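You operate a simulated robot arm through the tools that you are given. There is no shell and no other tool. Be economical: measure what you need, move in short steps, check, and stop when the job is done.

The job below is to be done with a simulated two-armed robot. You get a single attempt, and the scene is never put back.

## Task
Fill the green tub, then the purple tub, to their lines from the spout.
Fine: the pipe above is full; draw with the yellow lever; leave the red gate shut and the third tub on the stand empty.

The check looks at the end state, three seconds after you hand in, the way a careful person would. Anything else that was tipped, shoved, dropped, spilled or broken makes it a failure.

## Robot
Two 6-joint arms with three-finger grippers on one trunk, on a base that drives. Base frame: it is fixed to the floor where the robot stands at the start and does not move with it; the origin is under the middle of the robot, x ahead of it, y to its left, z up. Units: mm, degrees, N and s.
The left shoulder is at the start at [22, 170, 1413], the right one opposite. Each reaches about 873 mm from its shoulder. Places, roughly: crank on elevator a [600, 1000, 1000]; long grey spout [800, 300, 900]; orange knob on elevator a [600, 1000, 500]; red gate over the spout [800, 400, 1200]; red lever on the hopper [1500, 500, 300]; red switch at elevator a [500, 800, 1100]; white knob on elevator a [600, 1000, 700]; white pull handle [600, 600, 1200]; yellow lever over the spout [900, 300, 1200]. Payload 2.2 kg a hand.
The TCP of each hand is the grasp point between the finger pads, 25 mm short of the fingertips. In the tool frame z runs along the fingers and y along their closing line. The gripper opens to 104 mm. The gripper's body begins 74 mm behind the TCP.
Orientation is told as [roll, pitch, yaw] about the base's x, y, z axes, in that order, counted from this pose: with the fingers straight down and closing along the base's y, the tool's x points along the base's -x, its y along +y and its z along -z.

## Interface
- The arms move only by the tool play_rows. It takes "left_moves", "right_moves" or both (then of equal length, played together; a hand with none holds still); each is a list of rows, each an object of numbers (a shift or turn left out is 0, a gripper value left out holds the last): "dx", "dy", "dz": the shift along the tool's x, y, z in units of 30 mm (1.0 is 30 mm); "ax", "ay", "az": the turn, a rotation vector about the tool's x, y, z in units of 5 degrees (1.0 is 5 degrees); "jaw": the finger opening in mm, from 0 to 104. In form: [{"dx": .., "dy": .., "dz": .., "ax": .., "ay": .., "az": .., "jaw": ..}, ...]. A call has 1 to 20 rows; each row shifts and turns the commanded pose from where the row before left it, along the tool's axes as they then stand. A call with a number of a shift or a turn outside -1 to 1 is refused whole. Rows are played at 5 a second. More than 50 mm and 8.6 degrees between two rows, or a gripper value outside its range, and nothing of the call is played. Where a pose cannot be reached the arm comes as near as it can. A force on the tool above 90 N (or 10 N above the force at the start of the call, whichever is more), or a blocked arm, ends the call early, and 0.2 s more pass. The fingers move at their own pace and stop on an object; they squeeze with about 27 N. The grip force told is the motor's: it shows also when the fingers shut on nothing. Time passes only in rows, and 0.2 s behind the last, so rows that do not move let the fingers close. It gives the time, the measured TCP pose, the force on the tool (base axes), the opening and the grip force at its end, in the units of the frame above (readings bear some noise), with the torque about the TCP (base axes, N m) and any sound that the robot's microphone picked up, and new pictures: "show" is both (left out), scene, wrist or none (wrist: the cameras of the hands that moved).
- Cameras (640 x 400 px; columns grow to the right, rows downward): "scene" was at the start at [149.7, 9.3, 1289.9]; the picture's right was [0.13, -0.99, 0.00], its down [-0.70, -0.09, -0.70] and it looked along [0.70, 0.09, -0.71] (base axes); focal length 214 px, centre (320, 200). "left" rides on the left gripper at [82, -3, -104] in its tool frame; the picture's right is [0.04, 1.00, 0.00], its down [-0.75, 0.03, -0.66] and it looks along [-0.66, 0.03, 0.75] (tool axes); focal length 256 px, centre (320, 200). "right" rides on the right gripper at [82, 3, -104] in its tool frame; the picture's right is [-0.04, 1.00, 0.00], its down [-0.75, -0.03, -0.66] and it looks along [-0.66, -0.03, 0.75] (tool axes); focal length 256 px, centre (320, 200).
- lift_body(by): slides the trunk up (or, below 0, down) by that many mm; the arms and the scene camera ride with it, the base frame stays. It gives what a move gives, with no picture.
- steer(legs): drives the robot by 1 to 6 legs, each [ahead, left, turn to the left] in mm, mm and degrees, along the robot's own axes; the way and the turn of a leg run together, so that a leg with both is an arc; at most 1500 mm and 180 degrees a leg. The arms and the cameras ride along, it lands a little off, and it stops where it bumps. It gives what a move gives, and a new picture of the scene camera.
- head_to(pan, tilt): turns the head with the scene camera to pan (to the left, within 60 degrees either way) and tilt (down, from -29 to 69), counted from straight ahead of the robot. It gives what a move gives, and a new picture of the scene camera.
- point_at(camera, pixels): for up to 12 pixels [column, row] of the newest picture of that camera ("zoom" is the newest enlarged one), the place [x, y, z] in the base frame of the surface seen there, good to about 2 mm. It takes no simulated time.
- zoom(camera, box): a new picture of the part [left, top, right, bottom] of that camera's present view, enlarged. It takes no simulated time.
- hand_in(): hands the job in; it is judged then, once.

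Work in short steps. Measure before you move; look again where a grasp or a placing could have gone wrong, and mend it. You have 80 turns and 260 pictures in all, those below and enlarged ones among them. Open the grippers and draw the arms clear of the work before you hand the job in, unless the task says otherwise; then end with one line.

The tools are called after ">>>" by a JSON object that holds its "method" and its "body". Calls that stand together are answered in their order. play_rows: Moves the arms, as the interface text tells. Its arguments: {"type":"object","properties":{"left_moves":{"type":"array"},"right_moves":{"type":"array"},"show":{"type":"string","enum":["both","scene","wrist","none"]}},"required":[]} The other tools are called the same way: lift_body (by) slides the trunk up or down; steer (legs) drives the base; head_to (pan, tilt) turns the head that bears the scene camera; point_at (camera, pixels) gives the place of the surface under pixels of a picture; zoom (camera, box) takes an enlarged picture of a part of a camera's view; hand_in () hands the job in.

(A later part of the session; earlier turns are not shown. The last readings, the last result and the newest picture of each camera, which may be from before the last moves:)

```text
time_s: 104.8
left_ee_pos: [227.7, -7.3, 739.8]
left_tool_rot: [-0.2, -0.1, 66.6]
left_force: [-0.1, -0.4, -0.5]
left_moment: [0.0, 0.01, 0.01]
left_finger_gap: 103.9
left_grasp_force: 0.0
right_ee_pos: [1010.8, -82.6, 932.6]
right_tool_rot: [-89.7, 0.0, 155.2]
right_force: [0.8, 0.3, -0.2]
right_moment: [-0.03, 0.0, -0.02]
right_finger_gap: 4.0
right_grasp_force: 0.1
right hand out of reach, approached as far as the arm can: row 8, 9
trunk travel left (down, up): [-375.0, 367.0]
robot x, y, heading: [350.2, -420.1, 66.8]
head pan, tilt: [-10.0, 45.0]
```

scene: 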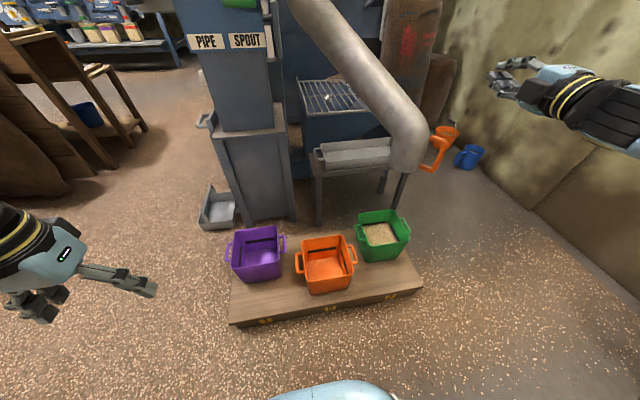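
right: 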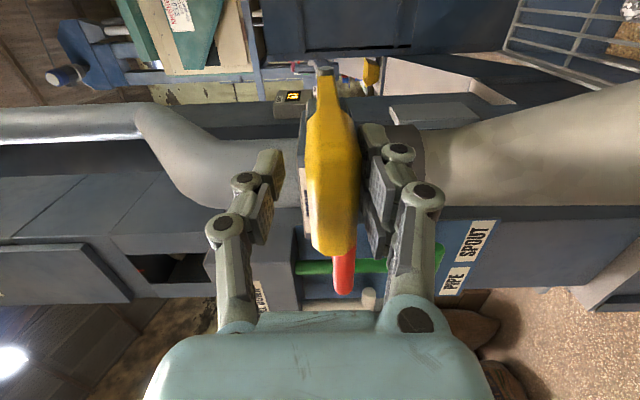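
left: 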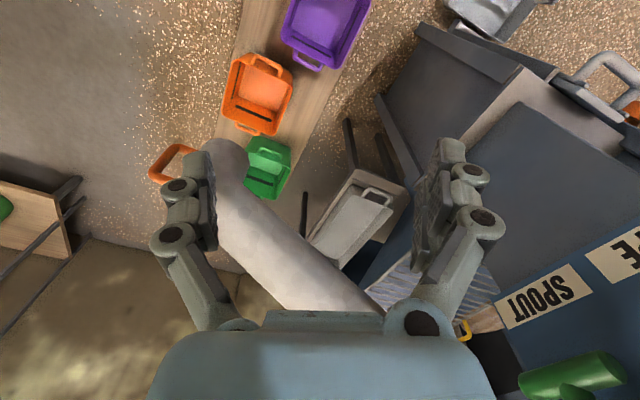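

The hand is ~50 mm short of and slightly right of the handle. Shift a bit right and back, lower to z 715, then advance alongside the bar's right side.

>>> {"method": "play_rows", "body": {"right_moves": [{"dx": 0.8, "dz": -0.4}, {"dy": 1}, {"dy": 1}, {"dy": 1}, {"dy": 1}, {"dy": 1}, {"dy": 1}, {"dy": 1}, {"dy": 0.25}, {}, {}], "show": "both"}}

```text
time_s: 107.2
left_ee_pos: [227.7, -6.2, 740.8]
left_tool_rot: [0.0, -0.2, 66.6]
left_force: [0.3, -0.5, -0.5]
left_moment: [0.0, -0.02, 0.01]
left_finger_gap: 104.0
left_grasp_force: 0.0
right_ee_pos: [997.5, -135.5, 750.8]
right_tool_rot: [-89.6, 0.1, 154.9]
right_force: [0.2, 0.5, -0.1]
right_moment: [0.02, -0.03, 0.01]
right_finger_gap: 4.1
right_grasp_force: 0.1
right hand out of reach, approached as far as the arm can: row 6, 7, 8, 9
trunk travel left (down, up): [-375.0, 367.0]
robot x, y, heading: [351.9, -423.0, 66.5]
head pan, tilt: [-10.0, 45.0]
```

scene: 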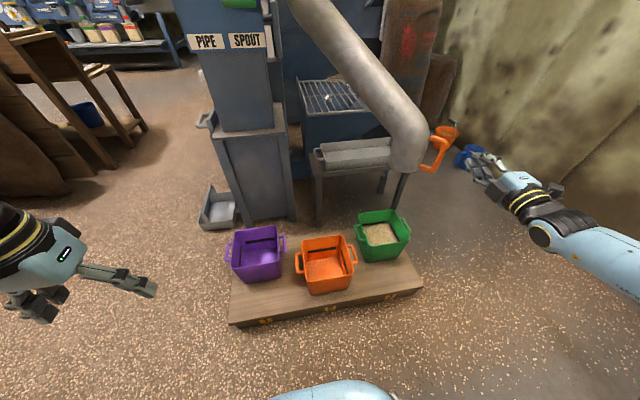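
right: 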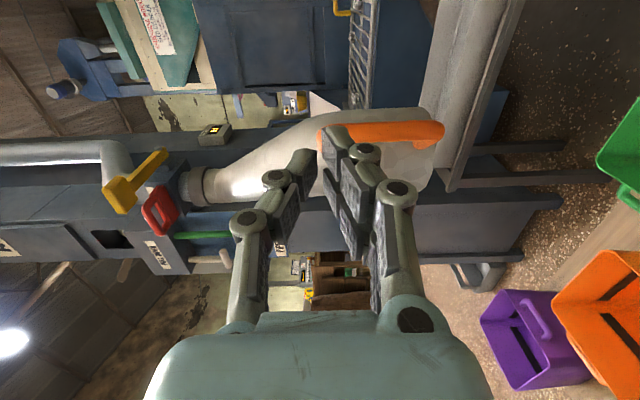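

The arm's low limit is z 751, so I'll lower the trunk 60 mm and re-check the position.

>>> {"method": "lift_body", "body": {"by": -60}}

>>> {"method": "play_rows", "body": {"right_moves": [{}, {}], "show": "none"}}

```text
time_s: 108.2
left_ee_pos: [227.5, -6.3, 681.6]
left_tool_rot: [-0.1, -0.3, 66.5]
left_force: [0.5, -0.6, 1.1]
left_moment: [0.0, 0.01, 0.03]
left_finger_gap: 104.0
left_grasp_force: 0.1
right_ee_pos: [997.4, -134.9, 689.9]
right_tool_rot: [-89.8, -0.1, 155.2]
right_force: [0.3, -1.4, 0.4]
right_moment: [-0.03, 0.0, 0.02]
right_finger_gap: 4.2
right_grasp_force: 0.0
trunk travel left (down, up): [-315.0, 427.0]
robot x, y, heading: [352.3, -420.9, 66.5]
head pan, tilt: [-10.0, 45.0]
```

```text
time_s: 108.8
left_ee_pos: [227.2, -6.0, 681.6]
left_tool_rot: [-0.1, -0.1, 66.7]
left_force: [1.1, -0.2, 0.3]
left_moment: [0.03, 0.0, 0.0]
left_finger_gap: 104.1
left_grasp_force: 0.0
right_ee_pos: [996.4, -134.8, 689.0]
right_tool_rot: [-89.8, 0.0, 155.3]
right_force: [-0.3, -0.6, 0.9]
right_moment: [0.02, -0.05, -0.01]
right_finger_gap: 3.7
right_grasp_force: 0.1
trunk travel left (down, up): [-315.0, 427.0]
robot x, y, heading: [352.9, -419.7, 66.3]
head pan, tilt: [-10.0, 45.0]
```

Now advance along the bar's right side (raise to z 712, 9 mm right, ~97 mm ahead).

>>> {"method": "play_rows", "body": {"right_moves": [{"dy": -0.75, "dx": 0.3}, {"dz": 1}, {"dz": 1}, {"dz": 1}, {"dz": 0.2}, {}, {}], "show": "both"}}

>>> {"method": "zoom", "body": {"camera": "scene", "box": [380, 90, 560, 220]}}

```text
time_s: 110.4
left_ee_pos: [227.1, -6.9, 679.7]
left_tool_rot: [-0.2, -0.2, 66.6]
left_force: [-0.6, -1.2, -0.7]
left_moment: [0.01, 0.0, 0.0]
left_finger_gap: 104.1
left_grasp_force: 0.1
right_ee_pos: [1014.8, -78.9, 740.8]
right_tool_rot: [-89.8, 0.1, 154.8]
right_force: [-0.2, 0.3, 0.2]
right_moment: [0.01, 0.02, 0.0]
right_finger_gap: 4.0
right_grasp_force: 0.0
right hand out of reach, approached as far as the arm can: row 3, 4, 5
trunk travel left (down, up): [-315.0, 427.0]
robot x, y, heading: [350.6, -425.3, 66.6]
head pan, tilt: [-10.0, 45.0]
```

scene: 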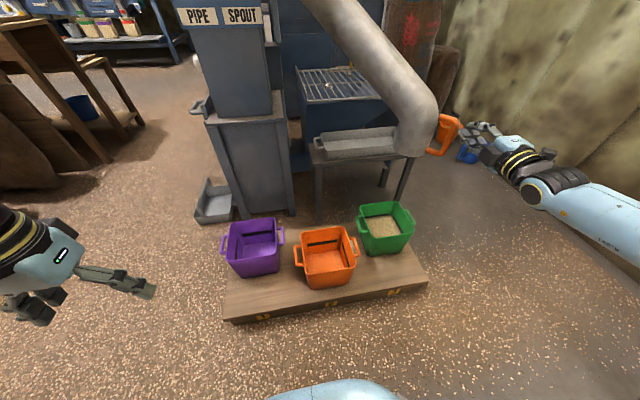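
right: 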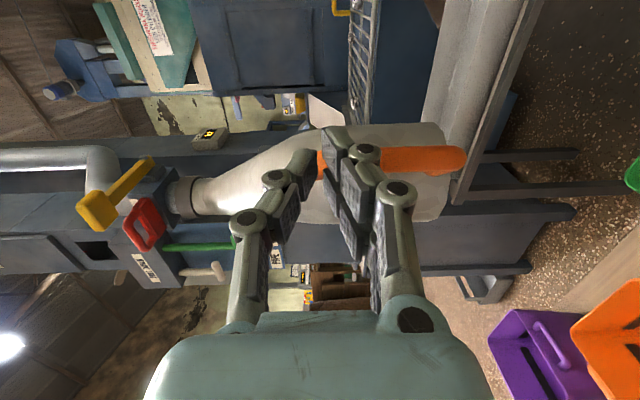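

```text
3.08 times, centred on (470, 155) of scene
```

zoom: 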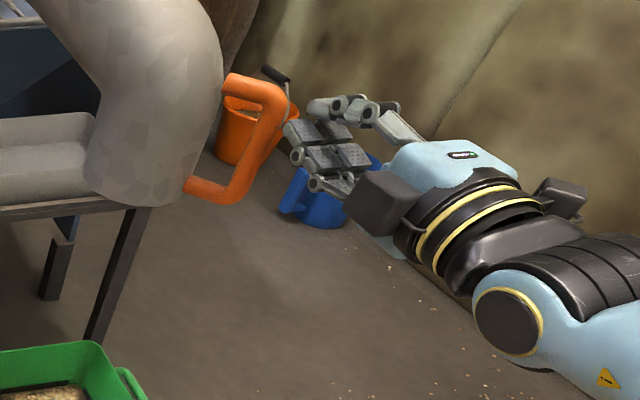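

The arm is at full stretch and ~46 mm short. Use the trunk (−28) and base (14 right, then 38 ahead) to place the fingertips beside the bar.

>>> {"method": "lift_body", "body": {"by": -28}}

>>> {"method": "steer", "body": {"legs": [[0, -14, 0], [38, 0, 0]]}}

>>> {"method": "zoom", "body": {"camera": "scene", "box": [380, 90, 560, 220]}}

```text
time_s: 111.1
left_ee_pos: [227.6, -6.1, 652.5]
left_tool_rot: [-0.1, -0.3, 66.6]
left_force: [-0.1, -0.2, 0.4]
left_moment: [-0.03, 0.02, -0.01]
left_finger_gap: 104.3
left_grasp_force: 0.0
right_ee_pos: [1015.9, -79.7, 712.8]
right_tool_rot: [-89.7, -0.1, 155.2]
right_force: [0.4, 0.2, -0.4]
right_moment: [0.0, -0.01, 0.02]
right_finger_gap: 4.0
right_grasp_force: 0.0
trunk travel left (down, up): [-287.0, 455.0]
robot x, y, heading: [351.3, -420.9, 66.8]
head pan, tilt: [-10.0, 45.0]
```

```text
time_s: 112.3
left_ee_pos: [255.8, 21.8, 652.5]
left_tool_rot: [-0.1, -0.2, 66.7]
left_force: [0.6, -0.4, 0.3]
left_moment: [-0.02, -0.02, -0.01]
left_finger_gap: 104.0
left_grasp_force: 0.1
right_ee_pos: [1045.6, -51.5, 712.6]
right_tool_rot: [-89.6, -0.1, 155.2]
right_force: [-0.2, -0.3, 0.8]
right_moment: [0.01, 0.0, 0.03]
right_finger_gap: 3.7
right_grasp_force: 0.0
trunk travel left (down, up): [-287.0, 455.0]
robot x, y, heading: [380.8, -391.5, 66.8]
head pan, tilt: [-10.0, 45.0]
```

scene: 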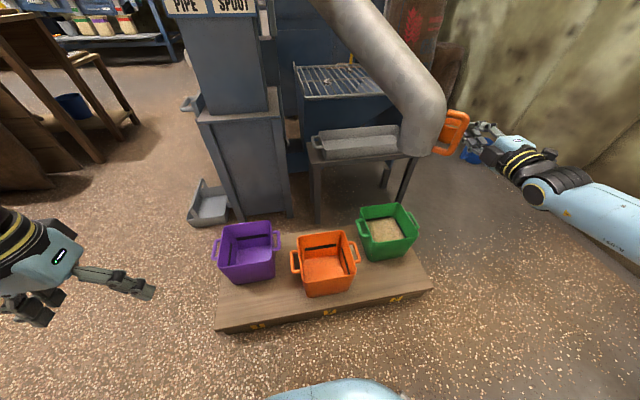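

```text
3.08 times, centred on (470, 155) of scene
```

zoom: 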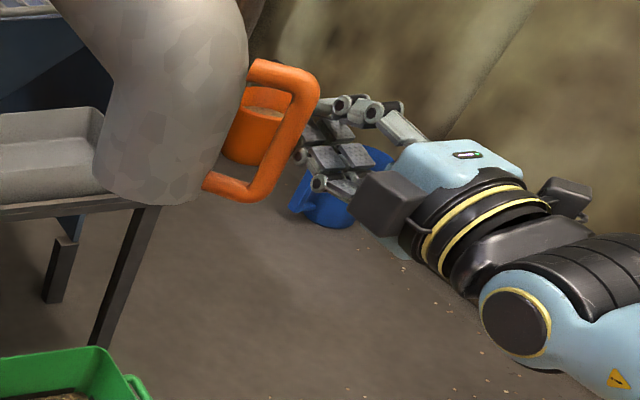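

The fingertips are beside the bar, ~14 mm of gap. Check how far the desk on the left is before driving left.

>>> {"method": "point_at", "body": {"camera": "scene", "pixels": [[135, 122], [90, 195], [40, 195], [8, 130], [200, 220], [60, 250]]}}

>>> {"method": "steer", "body": {"legs": [[0, 14, 0], [-92, 158, 0]]}}

>>> {"method": "zoom", "body": {"camera": "scene", "box": [380, 90, 560, 220]}}

```text
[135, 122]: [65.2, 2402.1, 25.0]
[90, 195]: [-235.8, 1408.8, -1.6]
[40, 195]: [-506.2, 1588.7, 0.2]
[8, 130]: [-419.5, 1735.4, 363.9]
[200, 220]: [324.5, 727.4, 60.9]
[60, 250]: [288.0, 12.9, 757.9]
```

```text
time_s: 114.2
left_ee_pos: [57.7, 5.1, 652.8]
left_tool_rot: [-0.1, -0.2, 66.7]
left_force: [0.1, 0.0, -0.3]
left_moment: [0.0, 0.0, -0.01]
left_finger_gap: 104.1
left_grasp_force: 0.1
right_ee_pos: [847.0, -66.8, 711.7]
right_tool_rot: [-89.7, 0.0, 155.3]
right_force: [-0.8, 1.1, 0.8]
right_moment: [-0.01, -0.02, 0.02]
right_finger_gap: 3.7
right_grasp_force: 0.1
trunk travel left (down, up): [-287.0, 455.0]
robot x, y, heading: [181.2, -408.6, 66.5]
head pan, tilt: [-10.0, 45.0]
```

scene: 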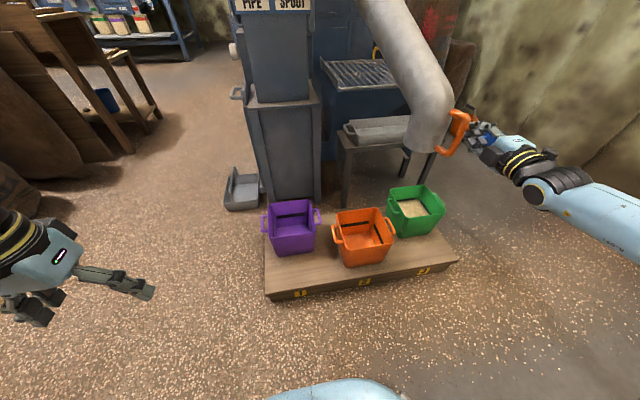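

```text
3.08 times, centred on (470, 155) of scene
```

zoom: 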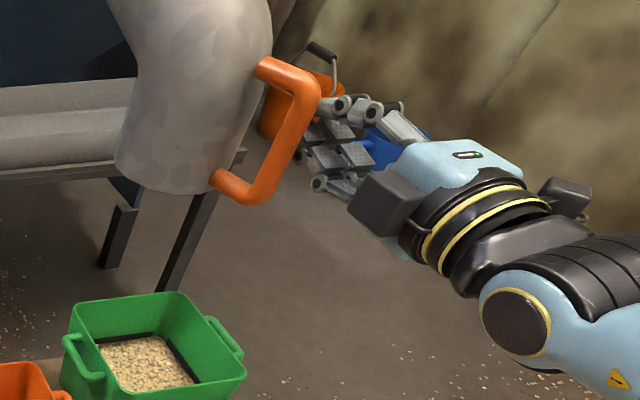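

Works well; the spout follows (−94°). Continue with the next two legs past orange.

>>> {"method": "steer", "body": {"legs": [[-31, 180, 0], [34, 179, 0]]}}

>>> {"method": "zoom", "body": {"camera": "scene", "box": [380, 90, 560, 220]}}

```text
time_s: 116.8
left_ee_pos: [-271.4, 151.5, 652.0]
left_tool_rot: [-0.1, -0.2, 66.7]
left_force: [0.5, 0.0, 0.5]
left_moment: [-0.01, -0.02, 0.01]
left_finger_gap: 104.1
left_grasp_force: 0.0
right_ee_pos: [518.6, 77.9, 712.4]
right_tool_rot: [-89.7, 0.0, 155.2]
right_force: [0.1, 0.1, 0.8]
right_moment: [-0.02, -0.01, -0.03]
right_finger_gap: 3.7
right_grasp_force: 0.0
trunk travel left (down, up): [-287.0, 455.0]
robot x, y, heading: [-147.4, -264.0, 66.3]
head pan, tilt: [-10.0, 45.0]
```

scene: 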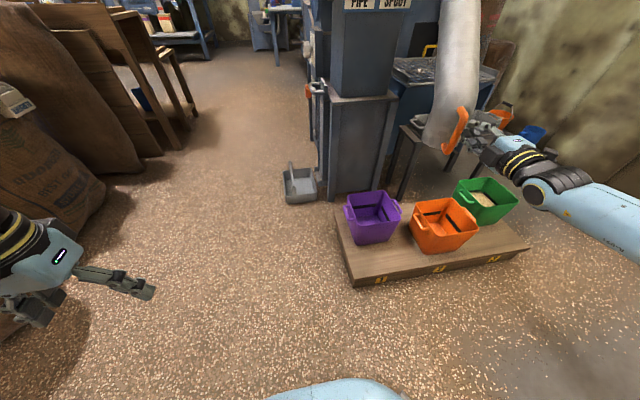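

```text
3.08 times, centred on (470, 155) of scene
```

zoom: 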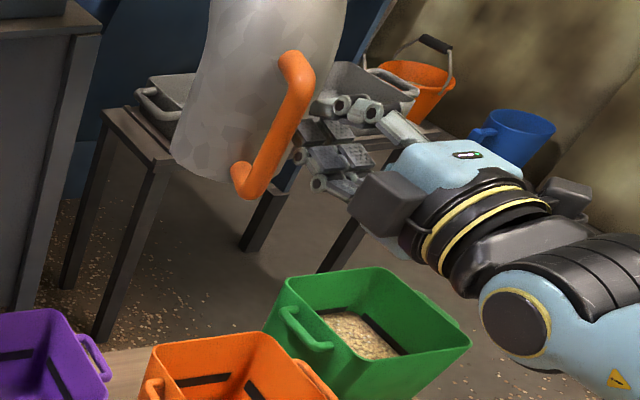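

At −134°. Check the sacks near the left hand, then take the last leg (slightly shortened).

>>> {"method": "point_at", "body": {"camera": "scene", "pixels": [[80, 200], [40, 150], [10, 170], [20, 250], [100, 190], [458, 112], [447, 148], [452, 130]]}}

```text
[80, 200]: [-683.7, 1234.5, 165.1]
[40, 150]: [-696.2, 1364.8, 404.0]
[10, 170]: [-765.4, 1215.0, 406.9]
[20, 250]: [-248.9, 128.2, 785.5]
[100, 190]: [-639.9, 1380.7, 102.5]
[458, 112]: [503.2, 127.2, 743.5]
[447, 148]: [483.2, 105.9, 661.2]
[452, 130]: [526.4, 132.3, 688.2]
```

The handle coasts ~3° past contact. Last leg slightly short: 86 ahead, 147 left.

>>> {"method": "steer", "body": {"legs": [[86, 147, 0]]}}

>>> {"method": "zoom", "body": {"camera": "scene", "box": [380, 90, 560, 220]}}

>>> {"method": "play_rows", "body": {"right_moves": [{}], "show": "wrist"}}

```text
time_s: 118.3
left_ee_pos: [-373.4, 286.0, 653.1]
left_tool_rot: [-0.1, -0.2, 66.8]
left_force: [-0.7, 0.3, 0.3]
left_moment: [0.01, -0.01, 0.0]
left_finger_gap: 103.9
left_grasp_force: 0.0
right_ee_pos: [416.2, 215.0, 711.8]
right_tool_rot: [-89.7, 0.0, 155.3]
right_force: [-0.8, 0.3, -0.6]
right_moment: [0.03, 0.0, 0.0]
right_finger_gap: 3.9
right_grasp_force: 0.1
trunk travel left (down, up): [-287.0, 455.0]
robot x, y, heading: [-247.6, -127.7, 66.9]
head pan, tilt: [-10.0, 45.0]
```

scene: 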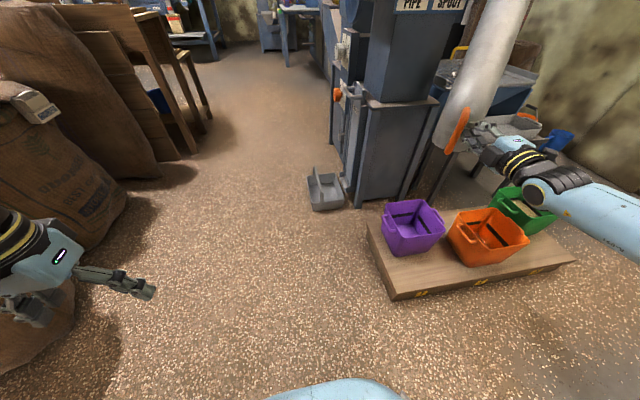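

```text
3.08 times, centred on (470, 155) of scene
```

zoom: 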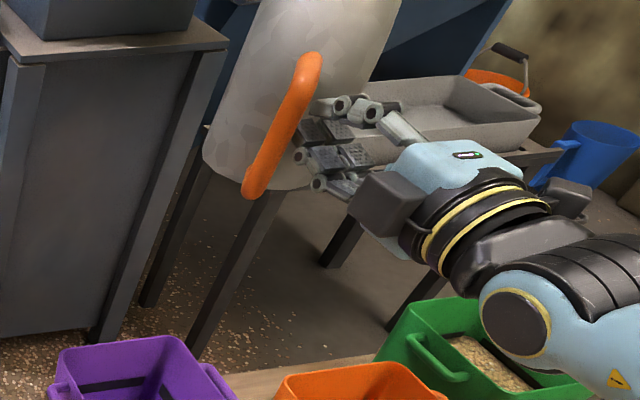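

```text
time_s: 118.7
left_ee_pos: [-371.6, 287.3, 653.0]
left_tool_rot: [-0.2, -0.2, 66.7]
left_force: [0.6, -0.6, 0.2]
left_moment: [-0.04, -0.01, -0.04]
left_finger_gap: 104.0
left_grasp_force: 0.0
right_ee_pos: [416.5, 213.7, 712.1]
right_tool_rot: [-89.8, -0.1, 155.3]
right_force: [-0.3, 0.5, -0.3]
right_moment: [-0.01, 0.01, 0.02]
right_finger_gap: 4.0
right_grasp_force: 0.1
trunk travel left (down, up): [-287.0, 455.0]
robot x, y, heading: [-245.5, -128.5, 66.8]
head pan, tilt: [-10.0, 45.0]
```

right: 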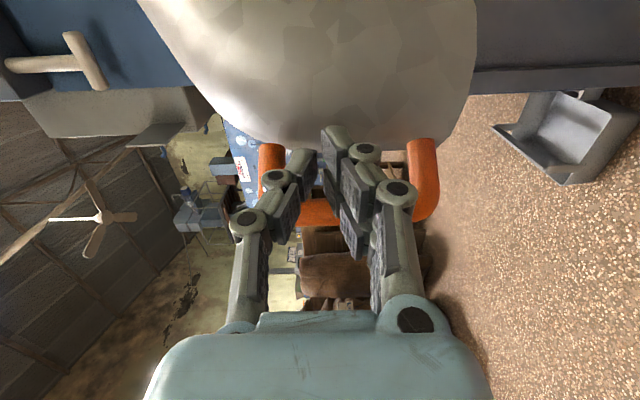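

Measure the handle bar and the purple tub's position now.

>>> {"method": "point_at", "body": {"camera": "zoom", "pixels": [[314, 62], [285, 115], [252, 185], [262, 165], [205, 150], [270, 188], [70, 362], [175, 345], [225, 390]]}}

>>> {"method": "zoom", "body": {"camera": "scene", "box": [360, 180, 470, 290]}}

>>> {"method": "point_at", "body": {"camera": "zoom", "pixels": [[190, 80], [278, 78], [330, 130], [225, 162], [250, 150], [300, 110], [217, 110], [200, 100]]}}

```text
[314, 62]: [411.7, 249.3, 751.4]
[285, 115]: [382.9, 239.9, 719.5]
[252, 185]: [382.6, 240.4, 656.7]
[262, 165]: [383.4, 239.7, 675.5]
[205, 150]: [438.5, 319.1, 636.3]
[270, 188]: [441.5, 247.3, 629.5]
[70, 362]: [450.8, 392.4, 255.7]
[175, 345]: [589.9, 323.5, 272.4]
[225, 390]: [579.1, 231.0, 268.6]
```

```text
3.64 times, centred on (415, 235) of scene
```

zoom: 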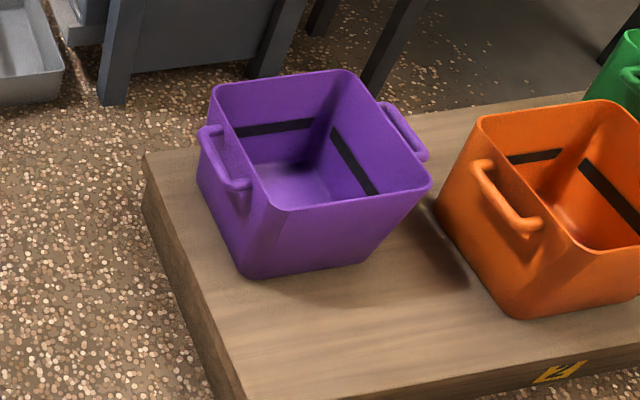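

```text
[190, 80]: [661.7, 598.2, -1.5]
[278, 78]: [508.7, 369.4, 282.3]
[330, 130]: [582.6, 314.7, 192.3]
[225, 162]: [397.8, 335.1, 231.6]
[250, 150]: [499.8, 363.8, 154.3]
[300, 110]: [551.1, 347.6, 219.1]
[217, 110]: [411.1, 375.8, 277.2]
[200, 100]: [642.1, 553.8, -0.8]
```

Handle at −155.3° and the purple tub at −155°: aligned. Withdraw the hand, back off and return right.

>>> {"method": "play_rows", "body": {"right_moves": [{"dz": -1}, {"dz": -1}, {}], "show": "none"}}

>>> {"method": "steer", "body": {"legs": [[-90, 0, 0], [0, -664, 0]]}}

>>> {"method": "lift_body", "body": {"by": 88}}

```text
time_s: 119.5
left_ee_pos: [-371.9, 286.6, 652.2]
left_tool_rot: [-0.2, -0.2, 66.7]
left_force: [-0.1, -0.4, 1.0]
left_moment: [0.01, 0.01, 0.03]
left_finger_gap: 103.8
left_grasp_force: 0.0
right_ee_pos: [391.1, 161.0, 713.4]
right_tool_rot: [-89.7, -0.1, 155.3]
right_force: [0.2, 0.0, 0.2]
right_moment: [-0.03, -0.02, 0.0]
right_finger_gap: 3.6
right_grasp_force: 0.0
trunk travel left (down, up): [-287.0, 455.0]
robot x, y, heading: [-246.4, -129.3, 66.8]
head pan, tilt: [-10.0, 45.0]
```

```text
time_s: 123.9
left_ee_pos: [206.9, -61.1, 651.7]
left_tool_rot: [-0.1, -0.2, 66.9]
left_force: [0.0, -0.6, 0.3]
left_moment: [-0.02, 0.01, 0.01]
left_finger_gap: 103.8
left_grasp_force: 0.0
right_ee_pos: [968.9, -184.8, 713.3]
right_tool_rot: [-89.8, -0.1, 155.4]
right_force: [-0.3, 0.1, 0.4]
right_moment: [-0.01, -0.04, 0.0]
right_finger_gap: 3.9
right_grasp_force: 0.1
trunk travel left (down, up): [-287.0, 455.0]
robot x, y, heading: [330.9, -475.0, 67.0]
head pan, tilt: [-10.0, 45.0]
```

scene: 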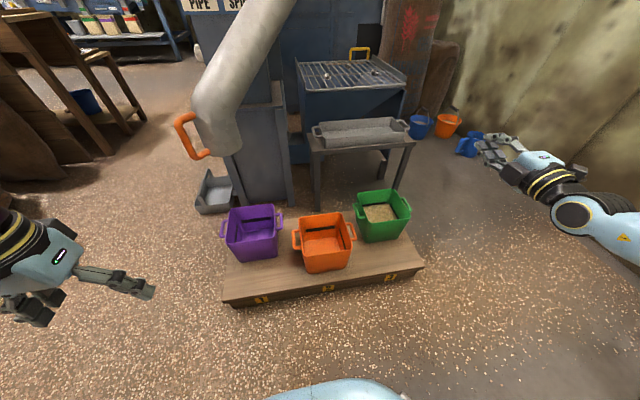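

```text
time_s: 125.2
left_ee_pos: [206.8, -62.4, 740.7]
left_tool_rot: [0.0, -0.2, 66.9]
left_force: [0.5, -1.0, 0.1]
left_moment: [0.0, -0.03, -0.01]
left_finger_gap: 104.0
left_grasp_force: 0.0
right_ee_pos: [969.9, -184.7, 801.0]
right_tool_rot: [-89.6, -0.1, 155.5]
right_force: [-0.1, -0.3, 0.8]
right_moment: [0.0, 0.03, -0.01]
right_finger_gap: 3.9
right_grasp_force: 0.1
trunk travel left (down, up): [-375.0, 367.0]
robot x, y, heading: [330.7, -477.0, 66.8]
head pan, tilt: [-10.0, 45.0]
```

Raise the right hand to lever height and move it left, back to the earlier standoff pose.

>>> {"method": "play_rows", "body": {"right_moves": [{"dz": 1}, {"dz": 0.8}, {"dy": -1}, {"dy": -1}, {"dy": -1}, {"dy": -1}, {"dy": -1}, {"dy": -1}, {"dy": -1}, {"dy": -1}, {"dy": -1}, {"dy": -1}, {"dy": -1}, {"dy": -1}, {"dy": -1}, {"dy": -0.3}, {"jaw": 62}, {}], "show": "none"}}

>>> {"method": "play_rows", "body": {"right_moves": [{"dx": -1}, {"dx": -1}, {"dx": -1}, {"dx": -1}, {"dx": -1}, {"dx": -1}, {"dx": -1}, {"dx": -0.8}, {}], "show": "scene"}}

```text
time_s: 128.9
left_ee_pos: [206.8, -61.5, 739.7]
left_tool_rot: [-0.1, -0.2, 66.9]
left_force: [0.2, -0.1, -0.5]
left_moment: [0.02, 0.01, 0.01]
left_finger_gap: 103.9
left_grasp_force: 0.0
right_ee_pos: [982.3, -129.6, 1196.0]
right_tool_rot: [-89.6, 0.0, 155.5]
right_force: [-0.7, 0.3, -0.8]
right_moment: [0.02, -0.02, -0.02]
right_finger_gap: 62.4
right_grasp_force: 0.0
right hand out of reach, approached as far as the arm can: row 2, 13, 14
trunk travel left (down, up): [-375.0, 367.0]
robot x, y, heading: [333.1, -473.3, 66.8]
head pan, tilt: [-10.0, 45.0]
```

```text
time_s: 130.9
left_ee_pos: [205.6, -61.5, 739.6]
left_tool_rot: [-0.1, -0.2, 67.0]
left_force: [-0.2, 0.4, -0.5]
left_moment: [-0.01, 0.0, 0.0]
left_finger_gap: 104.0
left_grasp_force: 0.0
right_ee_pos: [838.5, -103.3, 1193.3]
right_tool_rot: [-89.6, -0.1, 155.6]
right_force: [-0.9, 0.1, -0.2]
right_moment: [-0.01, -0.04, -0.03]
right_finger_gap: 62.2
right_grasp_force: 0.0
right hand out of reach, approached as far as the arm can: row 5, 6, 7, 8
trunk travel left (down, up): [-375.0, 367.0]
robot x, y, heading: [332.0, -478.0, 66.9]
head pan, tilt: [-10.0, 45.0]
```

scene: 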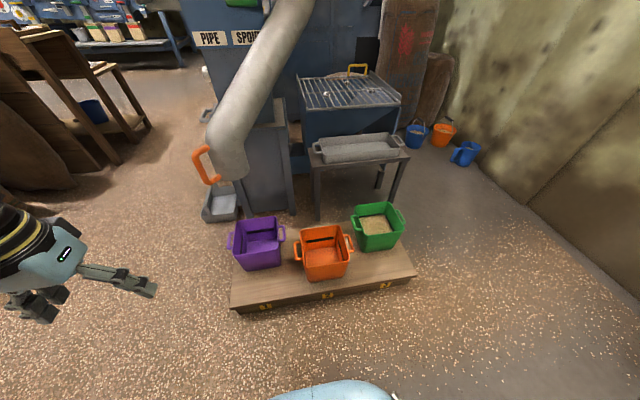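

>>> {"method": "play_rows", "body": {"right_moves": [{"dz": 1}, {"dz": 1}, {"dx": -1}, {"dx": -1}, {"dx": -0.7}, {"dy": -0.2}, {}], "show": "none"}}

```text
time_s: 132.6
left_ee_pos: [206.7, -60.3, 740.1]
left_tool_rot: [-0.2, -0.1, 66.9]
left_force: [0.3, 0.2, 0.1]
left_moment: [0.0, 0.01, 0.02]
left_finger_gap: 103.9
left_grasp_force: 0.0
right_ee_pos: [854.3, -90.5, 1196.9]
right_tool_rot: [-89.8, -0.2, 155.7]
right_force: [-0.1, -0.3, 0.1]
right_moment: [-0.02, 0.01, 0.0]
right_finger_gap: 61.7
right_grasp_force: 0.0
right hand out of reach, approached as far as the arm can: row 1, 2, 3, 4, 5
trunk travel left (down, up): [-375.0, 367.0]
robot x, y, heading: [336.4, -476.2, 66.8]
head pan, tilt: [-10.0, 45.0]
```

The commanded pose may have drifted. Test with a small move right and ahead.

>>> {"method": "play_rows", "body": {"right_moves": [{"dx": 0.5}, {"dx": 0.5, "dz": 0.5}, {}], "show": "none"}}

```text
time_s: 133.3
left_ee_pos: [205.6, -62.9, 741.1]
left_tool_rot: [-0.1, -0.2, 66.8]
left_force: [0.6, 1.0, -0.8]
left_moment: [0.0, -0.02, 0.0]
left_finger_gap: 103.9
left_grasp_force: 0.1
right_ee_pos: [886.7, -87.7, 1197.8]
right_tool_rot: [-89.7, 0.0, 155.5]
right_force: [-0.2, -0.3, -0.1]
right_moment: [0.03, -0.03, 0.05]
right_finger_gap: 61.8
right_grasp_force: 0.1
trunk travel left (down, up): [-375.0, 367.0]
robot x, y, heading: [336.3, -474.5, 66.9]
head pan, tilt: [-10.0, 45.0]
```

Now ahead 40 mm first, then left 120 mm.

>>> {"method": "play_rows", "body": {"right_moves": [{"dz": 1}, {"dz": 0.4}, {"dx": -1}, {"dx": -1}, {"dx": -1}, {"dx": -0.9}, {}], "show": "none"}}

```text
time_s: 134.9
left_ee_pos: [206.7, -61.0, 739.5]
left_tool_rot: [0.0, -0.2, 66.9]
left_force: [0.6, 0.5, 0.0]
left_moment: [0.01, 0.03, -0.01]
left_finger_gap: 104.0
left_grasp_force: 0.0
right_ee_pos: [869.4, -78.9, 1192.6]
right_tool_rot: [-89.7, -0.1, 155.6]
right_force: [0.1, -0.2, 0.5]
right_moment: [0.03, -0.01, 0.02]
right_finger_gap: 62.1
right_grasp_force: 0.1
right hand out of reach, approached as far as the arm can: row 2, 3, 4, 5, 6
trunk travel left (down, up): [-375.0, 367.0]
robot x, y, heading: [332.8, -475.9, 66.9]
head pan, tilt: [-10.0, 45.0]
```

Look at the arm's posture to understand the limit.

>>> {"method": "head_to", "body": {"pan": -40, "tilt": 15}}

```text
time_s: 135.9
left_ee_pos: [207.2, -60.0, 741.3]
left_tool_rot: [0.0, -0.2, 66.9]
left_force: [0.3, -0.2, -0.6]
left_moment: [-0.02, -0.02, -0.01]
left_finger_gap: 104.1
left_grasp_force: 0.0
right_ee_pos: [869.7, -79.0, 1195.4]
right_tool_rot: [-89.8, 0.0, 155.7]
right_force: [-0.4, 0.7, -0.1]
right_moment: [0.01, 0.0, 0.02]
right_finger_gap: 62.1
right_grasp_force: 0.0
trunk travel left (down, up): [-375.0, 367.0]
robot x, y, heading: [332.5, -473.5, 67.1]
head pan, tilt: [-40.0, 15.0]
```

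scene: 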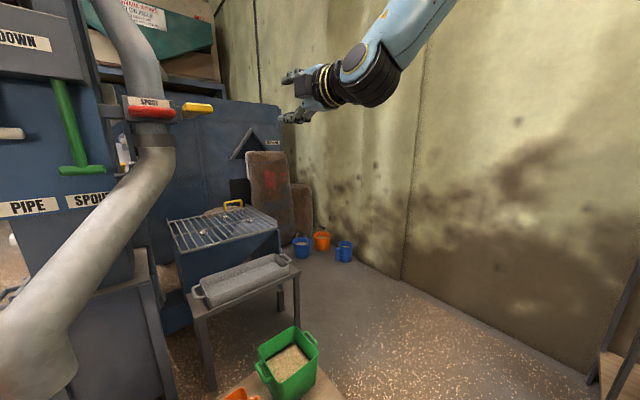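

The arm went elbow-up this time. Try retracing: go right, lower to z~1095, extend ahead, and see if reach frees up.

>>> {"method": "play_rows", "body": {"right_moves": [{"dx": 1}, {"dx": 1}, {"dx": 1}, {"dx": 1}, {"dx": 1}, {"dy": 1}, {"dy": 1}, {"dy": 1}, {"dy": 0.5}, {"dz": 1}, {"dz": 1}, {}], "show": "scene"}}

```text
time_s: 138.5
left_ee_pos: [206.5, -61.1, 740.4]
left_tool_rot: [-0.1, -0.1, 66.9]
left_force: [-0.2, 0.4, 0.9]
left_moment: [-0.01, 0.0, 0.03]
left_finger_gap: 104.0
left_grasp_force: 0.0
right_ee_pos: [1011.2, -76.7, 1091.7]
right_tool_rot: [-89.7, -0.1, 155.5]
right_force: [0.9, -0.2, -0.1]
right_moment: [0.03, 0.02, -0.03]
right_finger_gap: 62.1
right_grasp_force: 0.0
right hand out of reach, approached as far as the arm can: row 5
trunk travel left (down, up): [-375.0, 367.0]
robot x, y, heading: [334.1, -476.7, 67.1]
head pan, tilt: [-40.0, 15.0]
```

scene: 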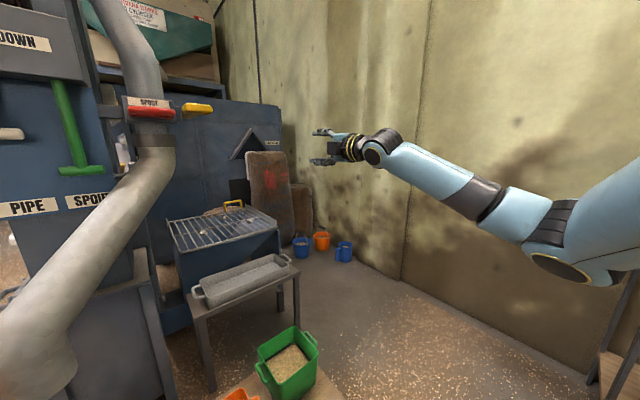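

That reads as elbow-low again. Now raise to 1198 and move left.

>>> {"method": "play_rows", "body": {"right_moves": [{"dx": -1}, {"dx": -1}, {"dx": -1}, {"dx": -1}, {"dx": -1}, {"dx": -1}, {"dx": -1}, {"dx": -0.7}, {"dy": -1}, {"dy": -1}, {"dy": -1}, {"dy": -0.5}, {}], "show": "scene"}}

```text
time_s: 141.3
left_ee_pos: [206.8, -62.0, 740.1]
left_tool_rot: [-0.1, -0.2, 67.0]
left_force: [1.0, -0.2, 0.3]
left_moment: [-0.02, 0.01, 0.01]
left_finger_gap: 104.1
left_grasp_force: 0.0
right_ee_pos: [800.0, 20.5, 1195.6]
right_tool_rot: [-89.7, -0.2, 155.5]
right_force: [-0.7, 0.7, 1.3]
right_moment: [-0.02, 0.01, 0.05]
right_finger_gap: 61.8
right_grasp_force: 0.1
trunk travel left (down, up): [-375.0, 367.0]
robot x, y, heading: [332.8, -475.5, 67.1]
head pan, tilt: [-40.0, 15.0]
```

scene: 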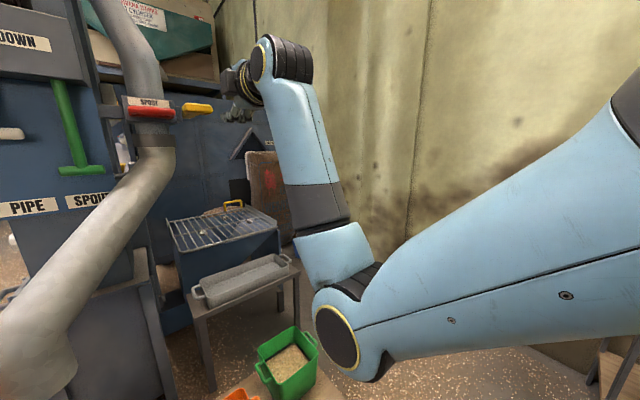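

Good, elbow-low. Lateral alignment is within 1 mm, so drive ahead 160 mm, then measure the lever again.

>>> {"method": "steer", "body": {"legs": [[160, 0, 0]]}}

>>> {"method": "play_rows", "body": {"right_moves": [{"dy": -0.1}], "show": "wrist"}}

```text
time_s: 142.7
left_ee_pos: [265.9, 87.6, 740.0]
left_tool_rot: [-0.2, -0.2, 67.2]
left_force: [1.1, 0.5, 0.2]
left_moment: [-0.02, 0.03, -0.01]
left_finger_gap: 103.9
left_grasp_force: 0.1
right_ee_pos: [860.8, 171.5, 1196.2]
right_tool_rot: [-89.6, -0.1, 155.9]
right_force: [0.1, 0.4, 0.1]
right_moment: [0.0, -0.03, 0.0]
right_finger_gap: 62.1
right_grasp_force: 0.1
trunk travel left (down, up): [-375.0, 367.0]
robot x, y, heading: [398.1, -328.3, 67.3]
head pan, tilt: [-40.0, 15.0]
```

scene: 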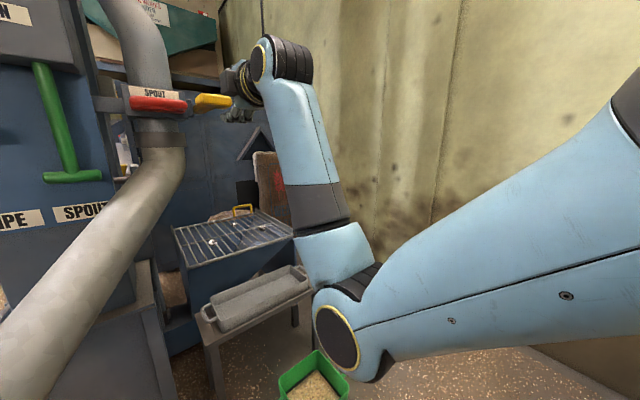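

```text
time_s: 143.1
left_ee_pos: [266.1, 85.1, 740.6]
left_tool_rot: [-0.1, -0.2, 67.2]
left_force: [0.1, 0.7, -0.5]
left_moment: [0.02, -0.01, -0.01]
left_finger_gap: 103.8
left_grasp_force: 0.0
right_ee_pos: [860.3, 172.0, 1199.8]
right_tool_rot: [-89.6, -0.1, 155.8]
right_force: [0.0, 0.5, -0.2]
right_moment: [0.05, 0.02, 0.0]
right_finger_gap: 61.9
right_grasp_force: 0.1
trunk travel left (down, up): [-375.0, 367.0]
robot x, y, heading: [393.0, -327.2, 67.2]
head pan, tilt: [-40.0, 15.0]
```

right: 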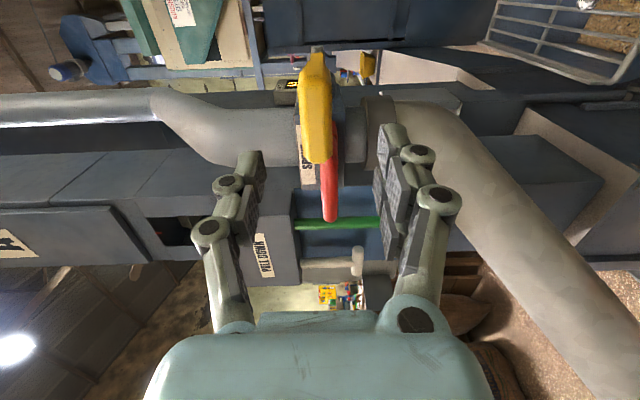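

Same alignment as before. Advance 103 mm, narrow the jaws, and look at the purple tub.

>>> {"method": "play_rows", "body": {"right_moves": [{"dz": 1}, {"dz": 1}, {"dz": 1}, {"dz": 0.43}, {}, {"jaw": 42}, {}, {}], "show": "wrist"}}

>>> {"method": "head_to", "body": {"pan": 5, "tilt": 50}}

```text
time_s: 144.9
left_ee_pos: [266.2, 85.9, 740.7]
left_tool_rot: [-0.1, -0.2, 67.2]
left_force: [-0.4, 0.8, -0.3]
left_moment: [-0.03, 0.02, -0.01]
left_finger_gap: 104.1
left_grasp_force: 0.1
right_ee_pos: [901.2, 264.9, 1197.0]
right_tool_rot: [-89.7, -0.1, 155.8]
right_force: [0.0, -0.1, 0.6]
right_moment: [0.0, -0.02, 0.02]
right_finger_gap: 42.0
right_grasp_force: 0.0
trunk travel left (down, up): [-375.0, 367.0]
robot x, y, heading: [397.6, -329.3, 67.2]
head pan, tilt: [-40.0, 15.0]
```

right: 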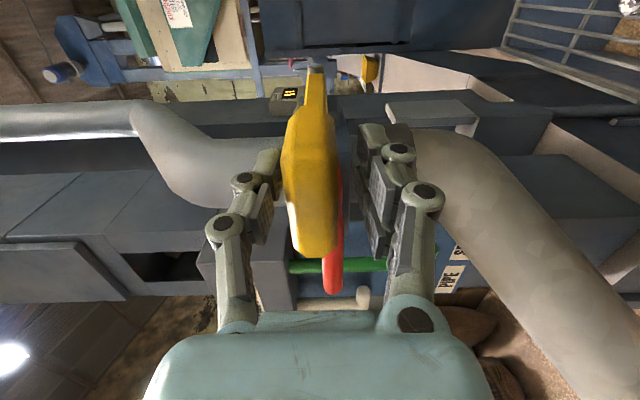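

```text
time_s: 146.0
left_ee_pos: [267.3, 87.0, 740.6]
left_tool_rot: [-0.1, -0.1, 67.2]
left_force: [-0.8, 1.0, -0.4]
left_moment: [-0.01, -0.01, 0.01]
left_finger_gap: 103.9
left_grasp_force: 0.0
right_ee_pos: [902.8, 265.3, 1196.6]
right_tool_rot: [-89.7, -0.1, 155.8]
right_force: [0.2, -0.1, 0.0]
right_moment: [-0.06, 0.01, -0.01]
right_finger_gap: 42.0
right_grasp_force: 0.0
trunk travel left (down, up): [-375.0, 367.0]
robot x, y, heading: [395.5, -329.8, 67.2]
head pan, tilt: [5.0, 50.0]
```

scene: 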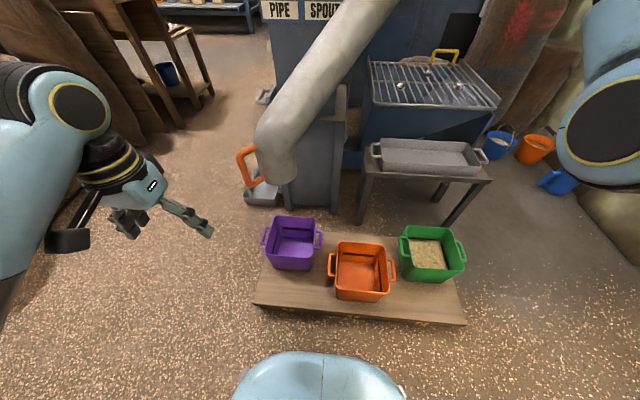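

Confirm the mouth's location, then open a trickle first.

>>> {"method": "point_at", "body": {"camera": "scene", "pixels": [[262, 165], [296, 170], [280, 180], [243, 165], [293, 245]]}}

>>> {"method": "play_rows", "body": {"right_moves": [{"dy": 0.5}, {"dy": 0.45, "ax": 0.5}, {}], "show": "none"}}

>>> {"method": "zoom", "body": {"camera": "scene", "box": [240, 180, 350, 290]}}

```text
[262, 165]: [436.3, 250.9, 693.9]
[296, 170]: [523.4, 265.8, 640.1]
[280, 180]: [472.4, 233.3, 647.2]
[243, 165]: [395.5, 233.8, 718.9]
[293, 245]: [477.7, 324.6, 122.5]
```

```text
time_s: 146.8
left_ee_pos: [268.0, 86.2, 739.9]
left_tool_rot: [-0.1, -0.2, 67.2]
left_force: [-0.7, 0.0, -0.4]
left_moment: [0.02, 0.01, 0.02]
left_finger_gap: 104.0
left_grasp_force: 0.1
right_ee_pos: [901.4, 265.4, 1170.0]
right_tool_rot: [-92.3, 0.0, 155.8]
right_force: [-0.4, -0.5, 0.8]
right_moment: [0.01, 0.02, 0.01]
right_finger_gap: 42.9
right_grasp_force: 0.4
trunk travel left (down, up): [-375.0, 367.0]
robot x, y, heading: [399.0, -325.8, 67.0]
head pan, tilt: [5.0, 50.0]
```

```text
3.64 times, centred on (295, 235) of scene
```

zoom: 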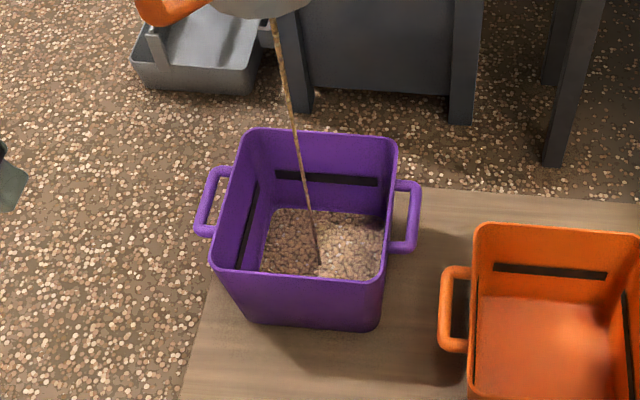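

The stream lands well inside the purple tub. Open to the same position as before and hold about 8 s.

>>> {"method": "play_rows", "body": {"right_moves": [{"dy": 0.5, "dz": 0.1, "ax": 0.8}, {"dy": 0.42, "dz": 0.1, "ax": 0.8}, {}, {}, {}, {}, {}, {}, {}, {}, {}, {}, {}, {}, {}, {}, {}, {}, {}, {}], "show": "none"}}

>>> {"method": "play_rows", "body": {"right_moves": [{}, {}, {}, {}, {}, {}, {}, {}, {}, {}, {}, {}, {}, {}, {}, {}, {}, {}, {}, {}], "show": "none"}}

>>> {"method": "zoom", "body": {"camera": "scene", "box": [240, 180, 350, 290]}}

>>> {"method": "point_at", "body": {"camera": "zoom", "pixels": [[290, 225], [350, 230], [360, 260], [285, 255], [340, 174], [340, 178], [340, 182], [340, 186], [340, 190]]}}

```text
time_s: 151.0
left_ee_pos: [267.1, 85.7, 739.8]
left_tool_rot: [-0.1, -0.2, 67.2]
left_force: [-0.2, 0.1, -0.2]
left_moment: [-0.01, -0.01, -0.01]
left_finger_gap: 103.8
left_grasp_force: 0.0
right_ee_pos: [905.0, 272.6, 1143.0]
right_tool_rot: [-100.3, -0.2, 155.9]
right_force: [-0.2, 0.6, 1.8]
right_moment: [0.04, 0.0, 0.01]
right_finger_gap: 43.9
right_grasp_force: 1.0
trunk travel left (down, up): [-375.0, 367.0]
robot x, y, heading: [394.9, -324.1, 67.2]
head pan, tilt: [5.0, 50.0]
```

```text
time_s: 155.2
left_ee_pos: [266.4, 86.8, 741.1]
left_tool_rot: [-0.2, -0.2, 67.2]
left_force: [-0.5, 0.5, -0.2]
left_moment: [0.06, -0.01, -0.02]
left_finger_gap: 103.9
left_grasp_force: 0.1
right_ee_pos: [904.0, 271.5, 1143.6]
right_tool_rot: [-100.2, -0.2, 155.8]
right_force: [-0.1, -0.2, 2.6]
right_moment: [0.07, -0.03, 0.01]
right_finger_gap: 43.7
right_grasp_force: 0.9
trunk travel left (down, up): [-375.0, 367.0]
robot x, y, heading: [397.3, -326.9, 67.2]
head pan, tilt: [5.0, 50.0]
```

```text
3.64 times, centred on (295, 235) of scene
```

zoom: 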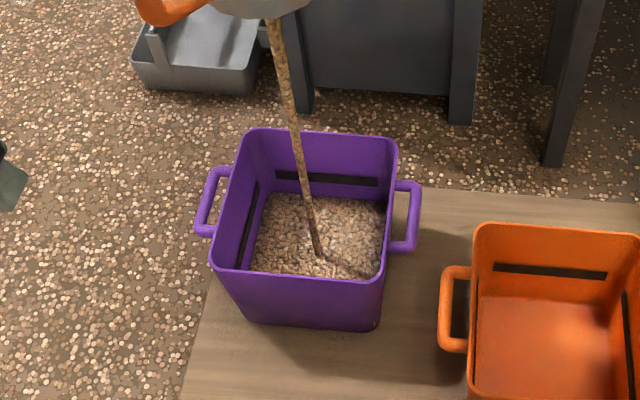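

```text
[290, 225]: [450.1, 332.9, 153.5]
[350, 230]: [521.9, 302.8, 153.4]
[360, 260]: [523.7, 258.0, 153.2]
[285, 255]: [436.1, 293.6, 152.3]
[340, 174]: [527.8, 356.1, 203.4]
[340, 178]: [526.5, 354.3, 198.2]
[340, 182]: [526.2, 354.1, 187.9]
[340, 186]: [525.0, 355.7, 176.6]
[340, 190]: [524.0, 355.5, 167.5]
```

Level 153 at ~3.7 mm/s. Hold 7.4 s more.

>>> {"method": "play_rows", "body": {"right_moves": [{}, {}, {}, {}, {}, {}, {}, {}, {}, {}, {}, {}, {}, {}, {}, {}, {}, {}, {}, {}], "show": "none"}}

>>> {"method": "play_rows", "body": {"right_moves": [{}, {}, {}, {}, {}, {}, {}, {}, {}, {}, {}, {}, {}, {}, {}], "show": "none"}}

>>> {"method": "zoom", "body": {"camera": "scene", "box": [265, 205, 325, 265]}}

>>> {"method": "point_at", "body": {"camera": "zoom", "pixels": [[270, 200], [380, 210], [380, 250], [260, 260], [370, 136], [370, 140], [370, 144], [370, 148], [370, 152], [370, 156], [370, 160], [370, 164]]}}

```text
time_s: 159.4
left_ee_pos: [267.1, 86.4, 739.9]
left_tool_rot: [-0.1, -0.2, 67.2]
left_force: [-0.6, 1.2, 0.6]
left_moment: [0.03, -0.01, 0.01]
left_finger_gap: 103.9
left_grasp_force: 0.1
right_ee_pos: [904.8, 272.7, 1143.4]
right_tool_rot: [-100.2, -0.1, 155.8]
right_force: [0.2, -0.8, 1.8]
right_moment: [0.06, -0.04, -0.01]
right_finger_gap: 43.6
right_grasp_force: 1.4
trunk travel left (down, up): [-375.0, 367.0]
robot x, y, heading: [394.9, -331.0, 67.1]
head pan, tilt: [5.0, 50.0]
```

```text
time_s: 162.6
left_ee_pos: [268.4, 85.8, 740.2]
left_tool_rot: [-0.1, -0.2, 67.2]
left_force: [-0.8, -0.3, -0.2]
left_moment: [0.01, -0.01, 0.01]
left_finger_gap: 104.0
left_grasp_force: 0.0
right_ee_pos: [904.2, 273.0, 1142.4]
right_tool_rot: [-100.1, 0.0, 155.8]
right_force: [0.1, -0.2, 1.6]
right_moment: [0.06, 0.01, 0.03]
right_finger_gap: 43.1
right_grasp_force: 1.2
trunk travel left (down, up): [-375.0, 367.0]
robot x, y, heading: [395.9, -327.2, 67.1]
head pan, tilt: [5.0, 50.0]
```

```text
6.67 times, centred on (295, 235) of scene
```

zoom: 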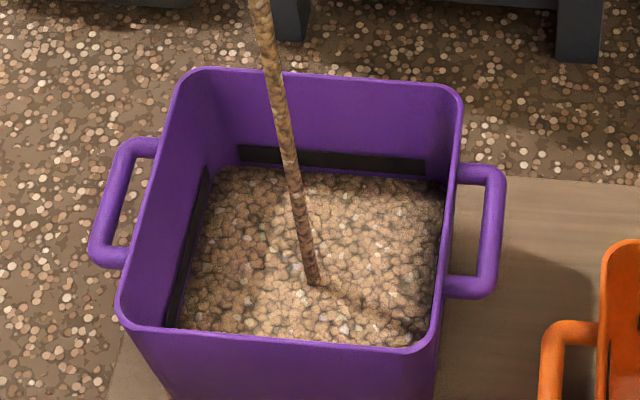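

```text
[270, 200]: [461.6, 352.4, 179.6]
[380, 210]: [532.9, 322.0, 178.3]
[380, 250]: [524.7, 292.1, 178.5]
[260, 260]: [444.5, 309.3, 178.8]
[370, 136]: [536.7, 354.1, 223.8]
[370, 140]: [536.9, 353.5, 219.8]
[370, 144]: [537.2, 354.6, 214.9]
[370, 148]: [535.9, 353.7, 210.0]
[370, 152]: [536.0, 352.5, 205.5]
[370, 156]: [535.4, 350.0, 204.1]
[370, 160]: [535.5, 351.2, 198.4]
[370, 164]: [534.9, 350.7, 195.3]
```

Level 178.8, the same state as green before. Repeat: hold 2.4 s, then throttle to the trickle and hold 3 s.

>>> {"method": "play_rows", "body": {"right_moves": [{}, {}, {}, {}, {}, {}, {}, {}, {}, {}, {}, {}, {"dy": -0.4, "dz": -0.1, "ax": -0.8}, {"dy": -0.5, "dz": -0.1, "ax": -0.8}, {}], "show": "none"}}

>>> {"method": "play_rows", "body": {"right_moves": [{}, {}, {}, {}, {}, {}, {}, {}, {}, {}, {}, {}, {}, {}], "show": "none"}}

>>> {"method": "zoom", "body": {"camera": "scene", "box": [265, 205, 325, 265]}}

>>> {"method": "point_at", "body": {"camera": "zoom", "pixels": [[270, 200], [380, 210], [380, 250], [260, 260], [330, 230]]}}

```text
time_s: 165.8
left_ee_pos: [266.5, 86.4, 741.4]
left_tool_rot: [-0.2, -0.2, 67.2]
left_force: [-0.2, 0.2, 0.3]
left_moment: [0.02, 0.05, 0.0]
left_finger_gap: 103.9
left_grasp_force: 0.1
right_ee_pos: [901.7, 261.7, 1167.4]
right_tool_rot: [-92.2, 0.1, 155.8]
right_force: [-0.7, 0.4, 1.5]
right_moment: [0.05, 0.02, 0.03]
right_finger_gap: 42.7
right_grasp_force: 0.9
trunk travel left (down, up): [-375.0, 367.0]
robot x, y, heading: [397.9, -329.3, 67.3]
head pan, tilt: [5.0, 50.0]
```

```text
time_s: 168.8
left_ee_pos: [267.0, 86.3, 740.3]
left_tool_rot: [-0.1, -0.2, 67.2]
left_force: [-0.1, -0.5, 0.6]
left_moment: [0.04, -0.01, 0.01]
left_finger_gap: 104.1
left_grasp_force: 0.1
right_ee_pos: [902.0, 262.3, 1167.9]
right_tool_rot: [-92.1, -0.2, 155.8]
right_force: [0.4, -0.2, 1.2]
right_moment: [0.06, -0.01, -0.01]
right_finger_gap: 42.8
right_grasp_force: 0.7
trunk travel left (down, up): [-375.0, 367.0]
robot x, y, heading: [400.9, -327.6, 67.1]
head pan, tilt: [5.0, 50.0]
```

```text
6.67 times, centred on (295, 235) of scene
```

zoom: 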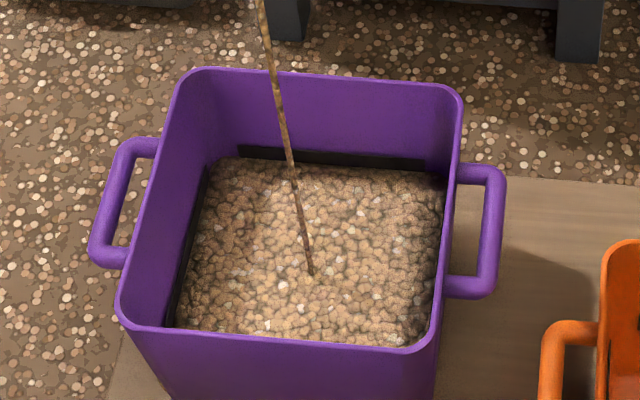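

```text
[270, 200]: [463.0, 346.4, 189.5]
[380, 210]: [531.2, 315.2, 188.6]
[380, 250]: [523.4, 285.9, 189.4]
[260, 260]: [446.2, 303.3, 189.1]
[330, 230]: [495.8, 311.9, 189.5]
```

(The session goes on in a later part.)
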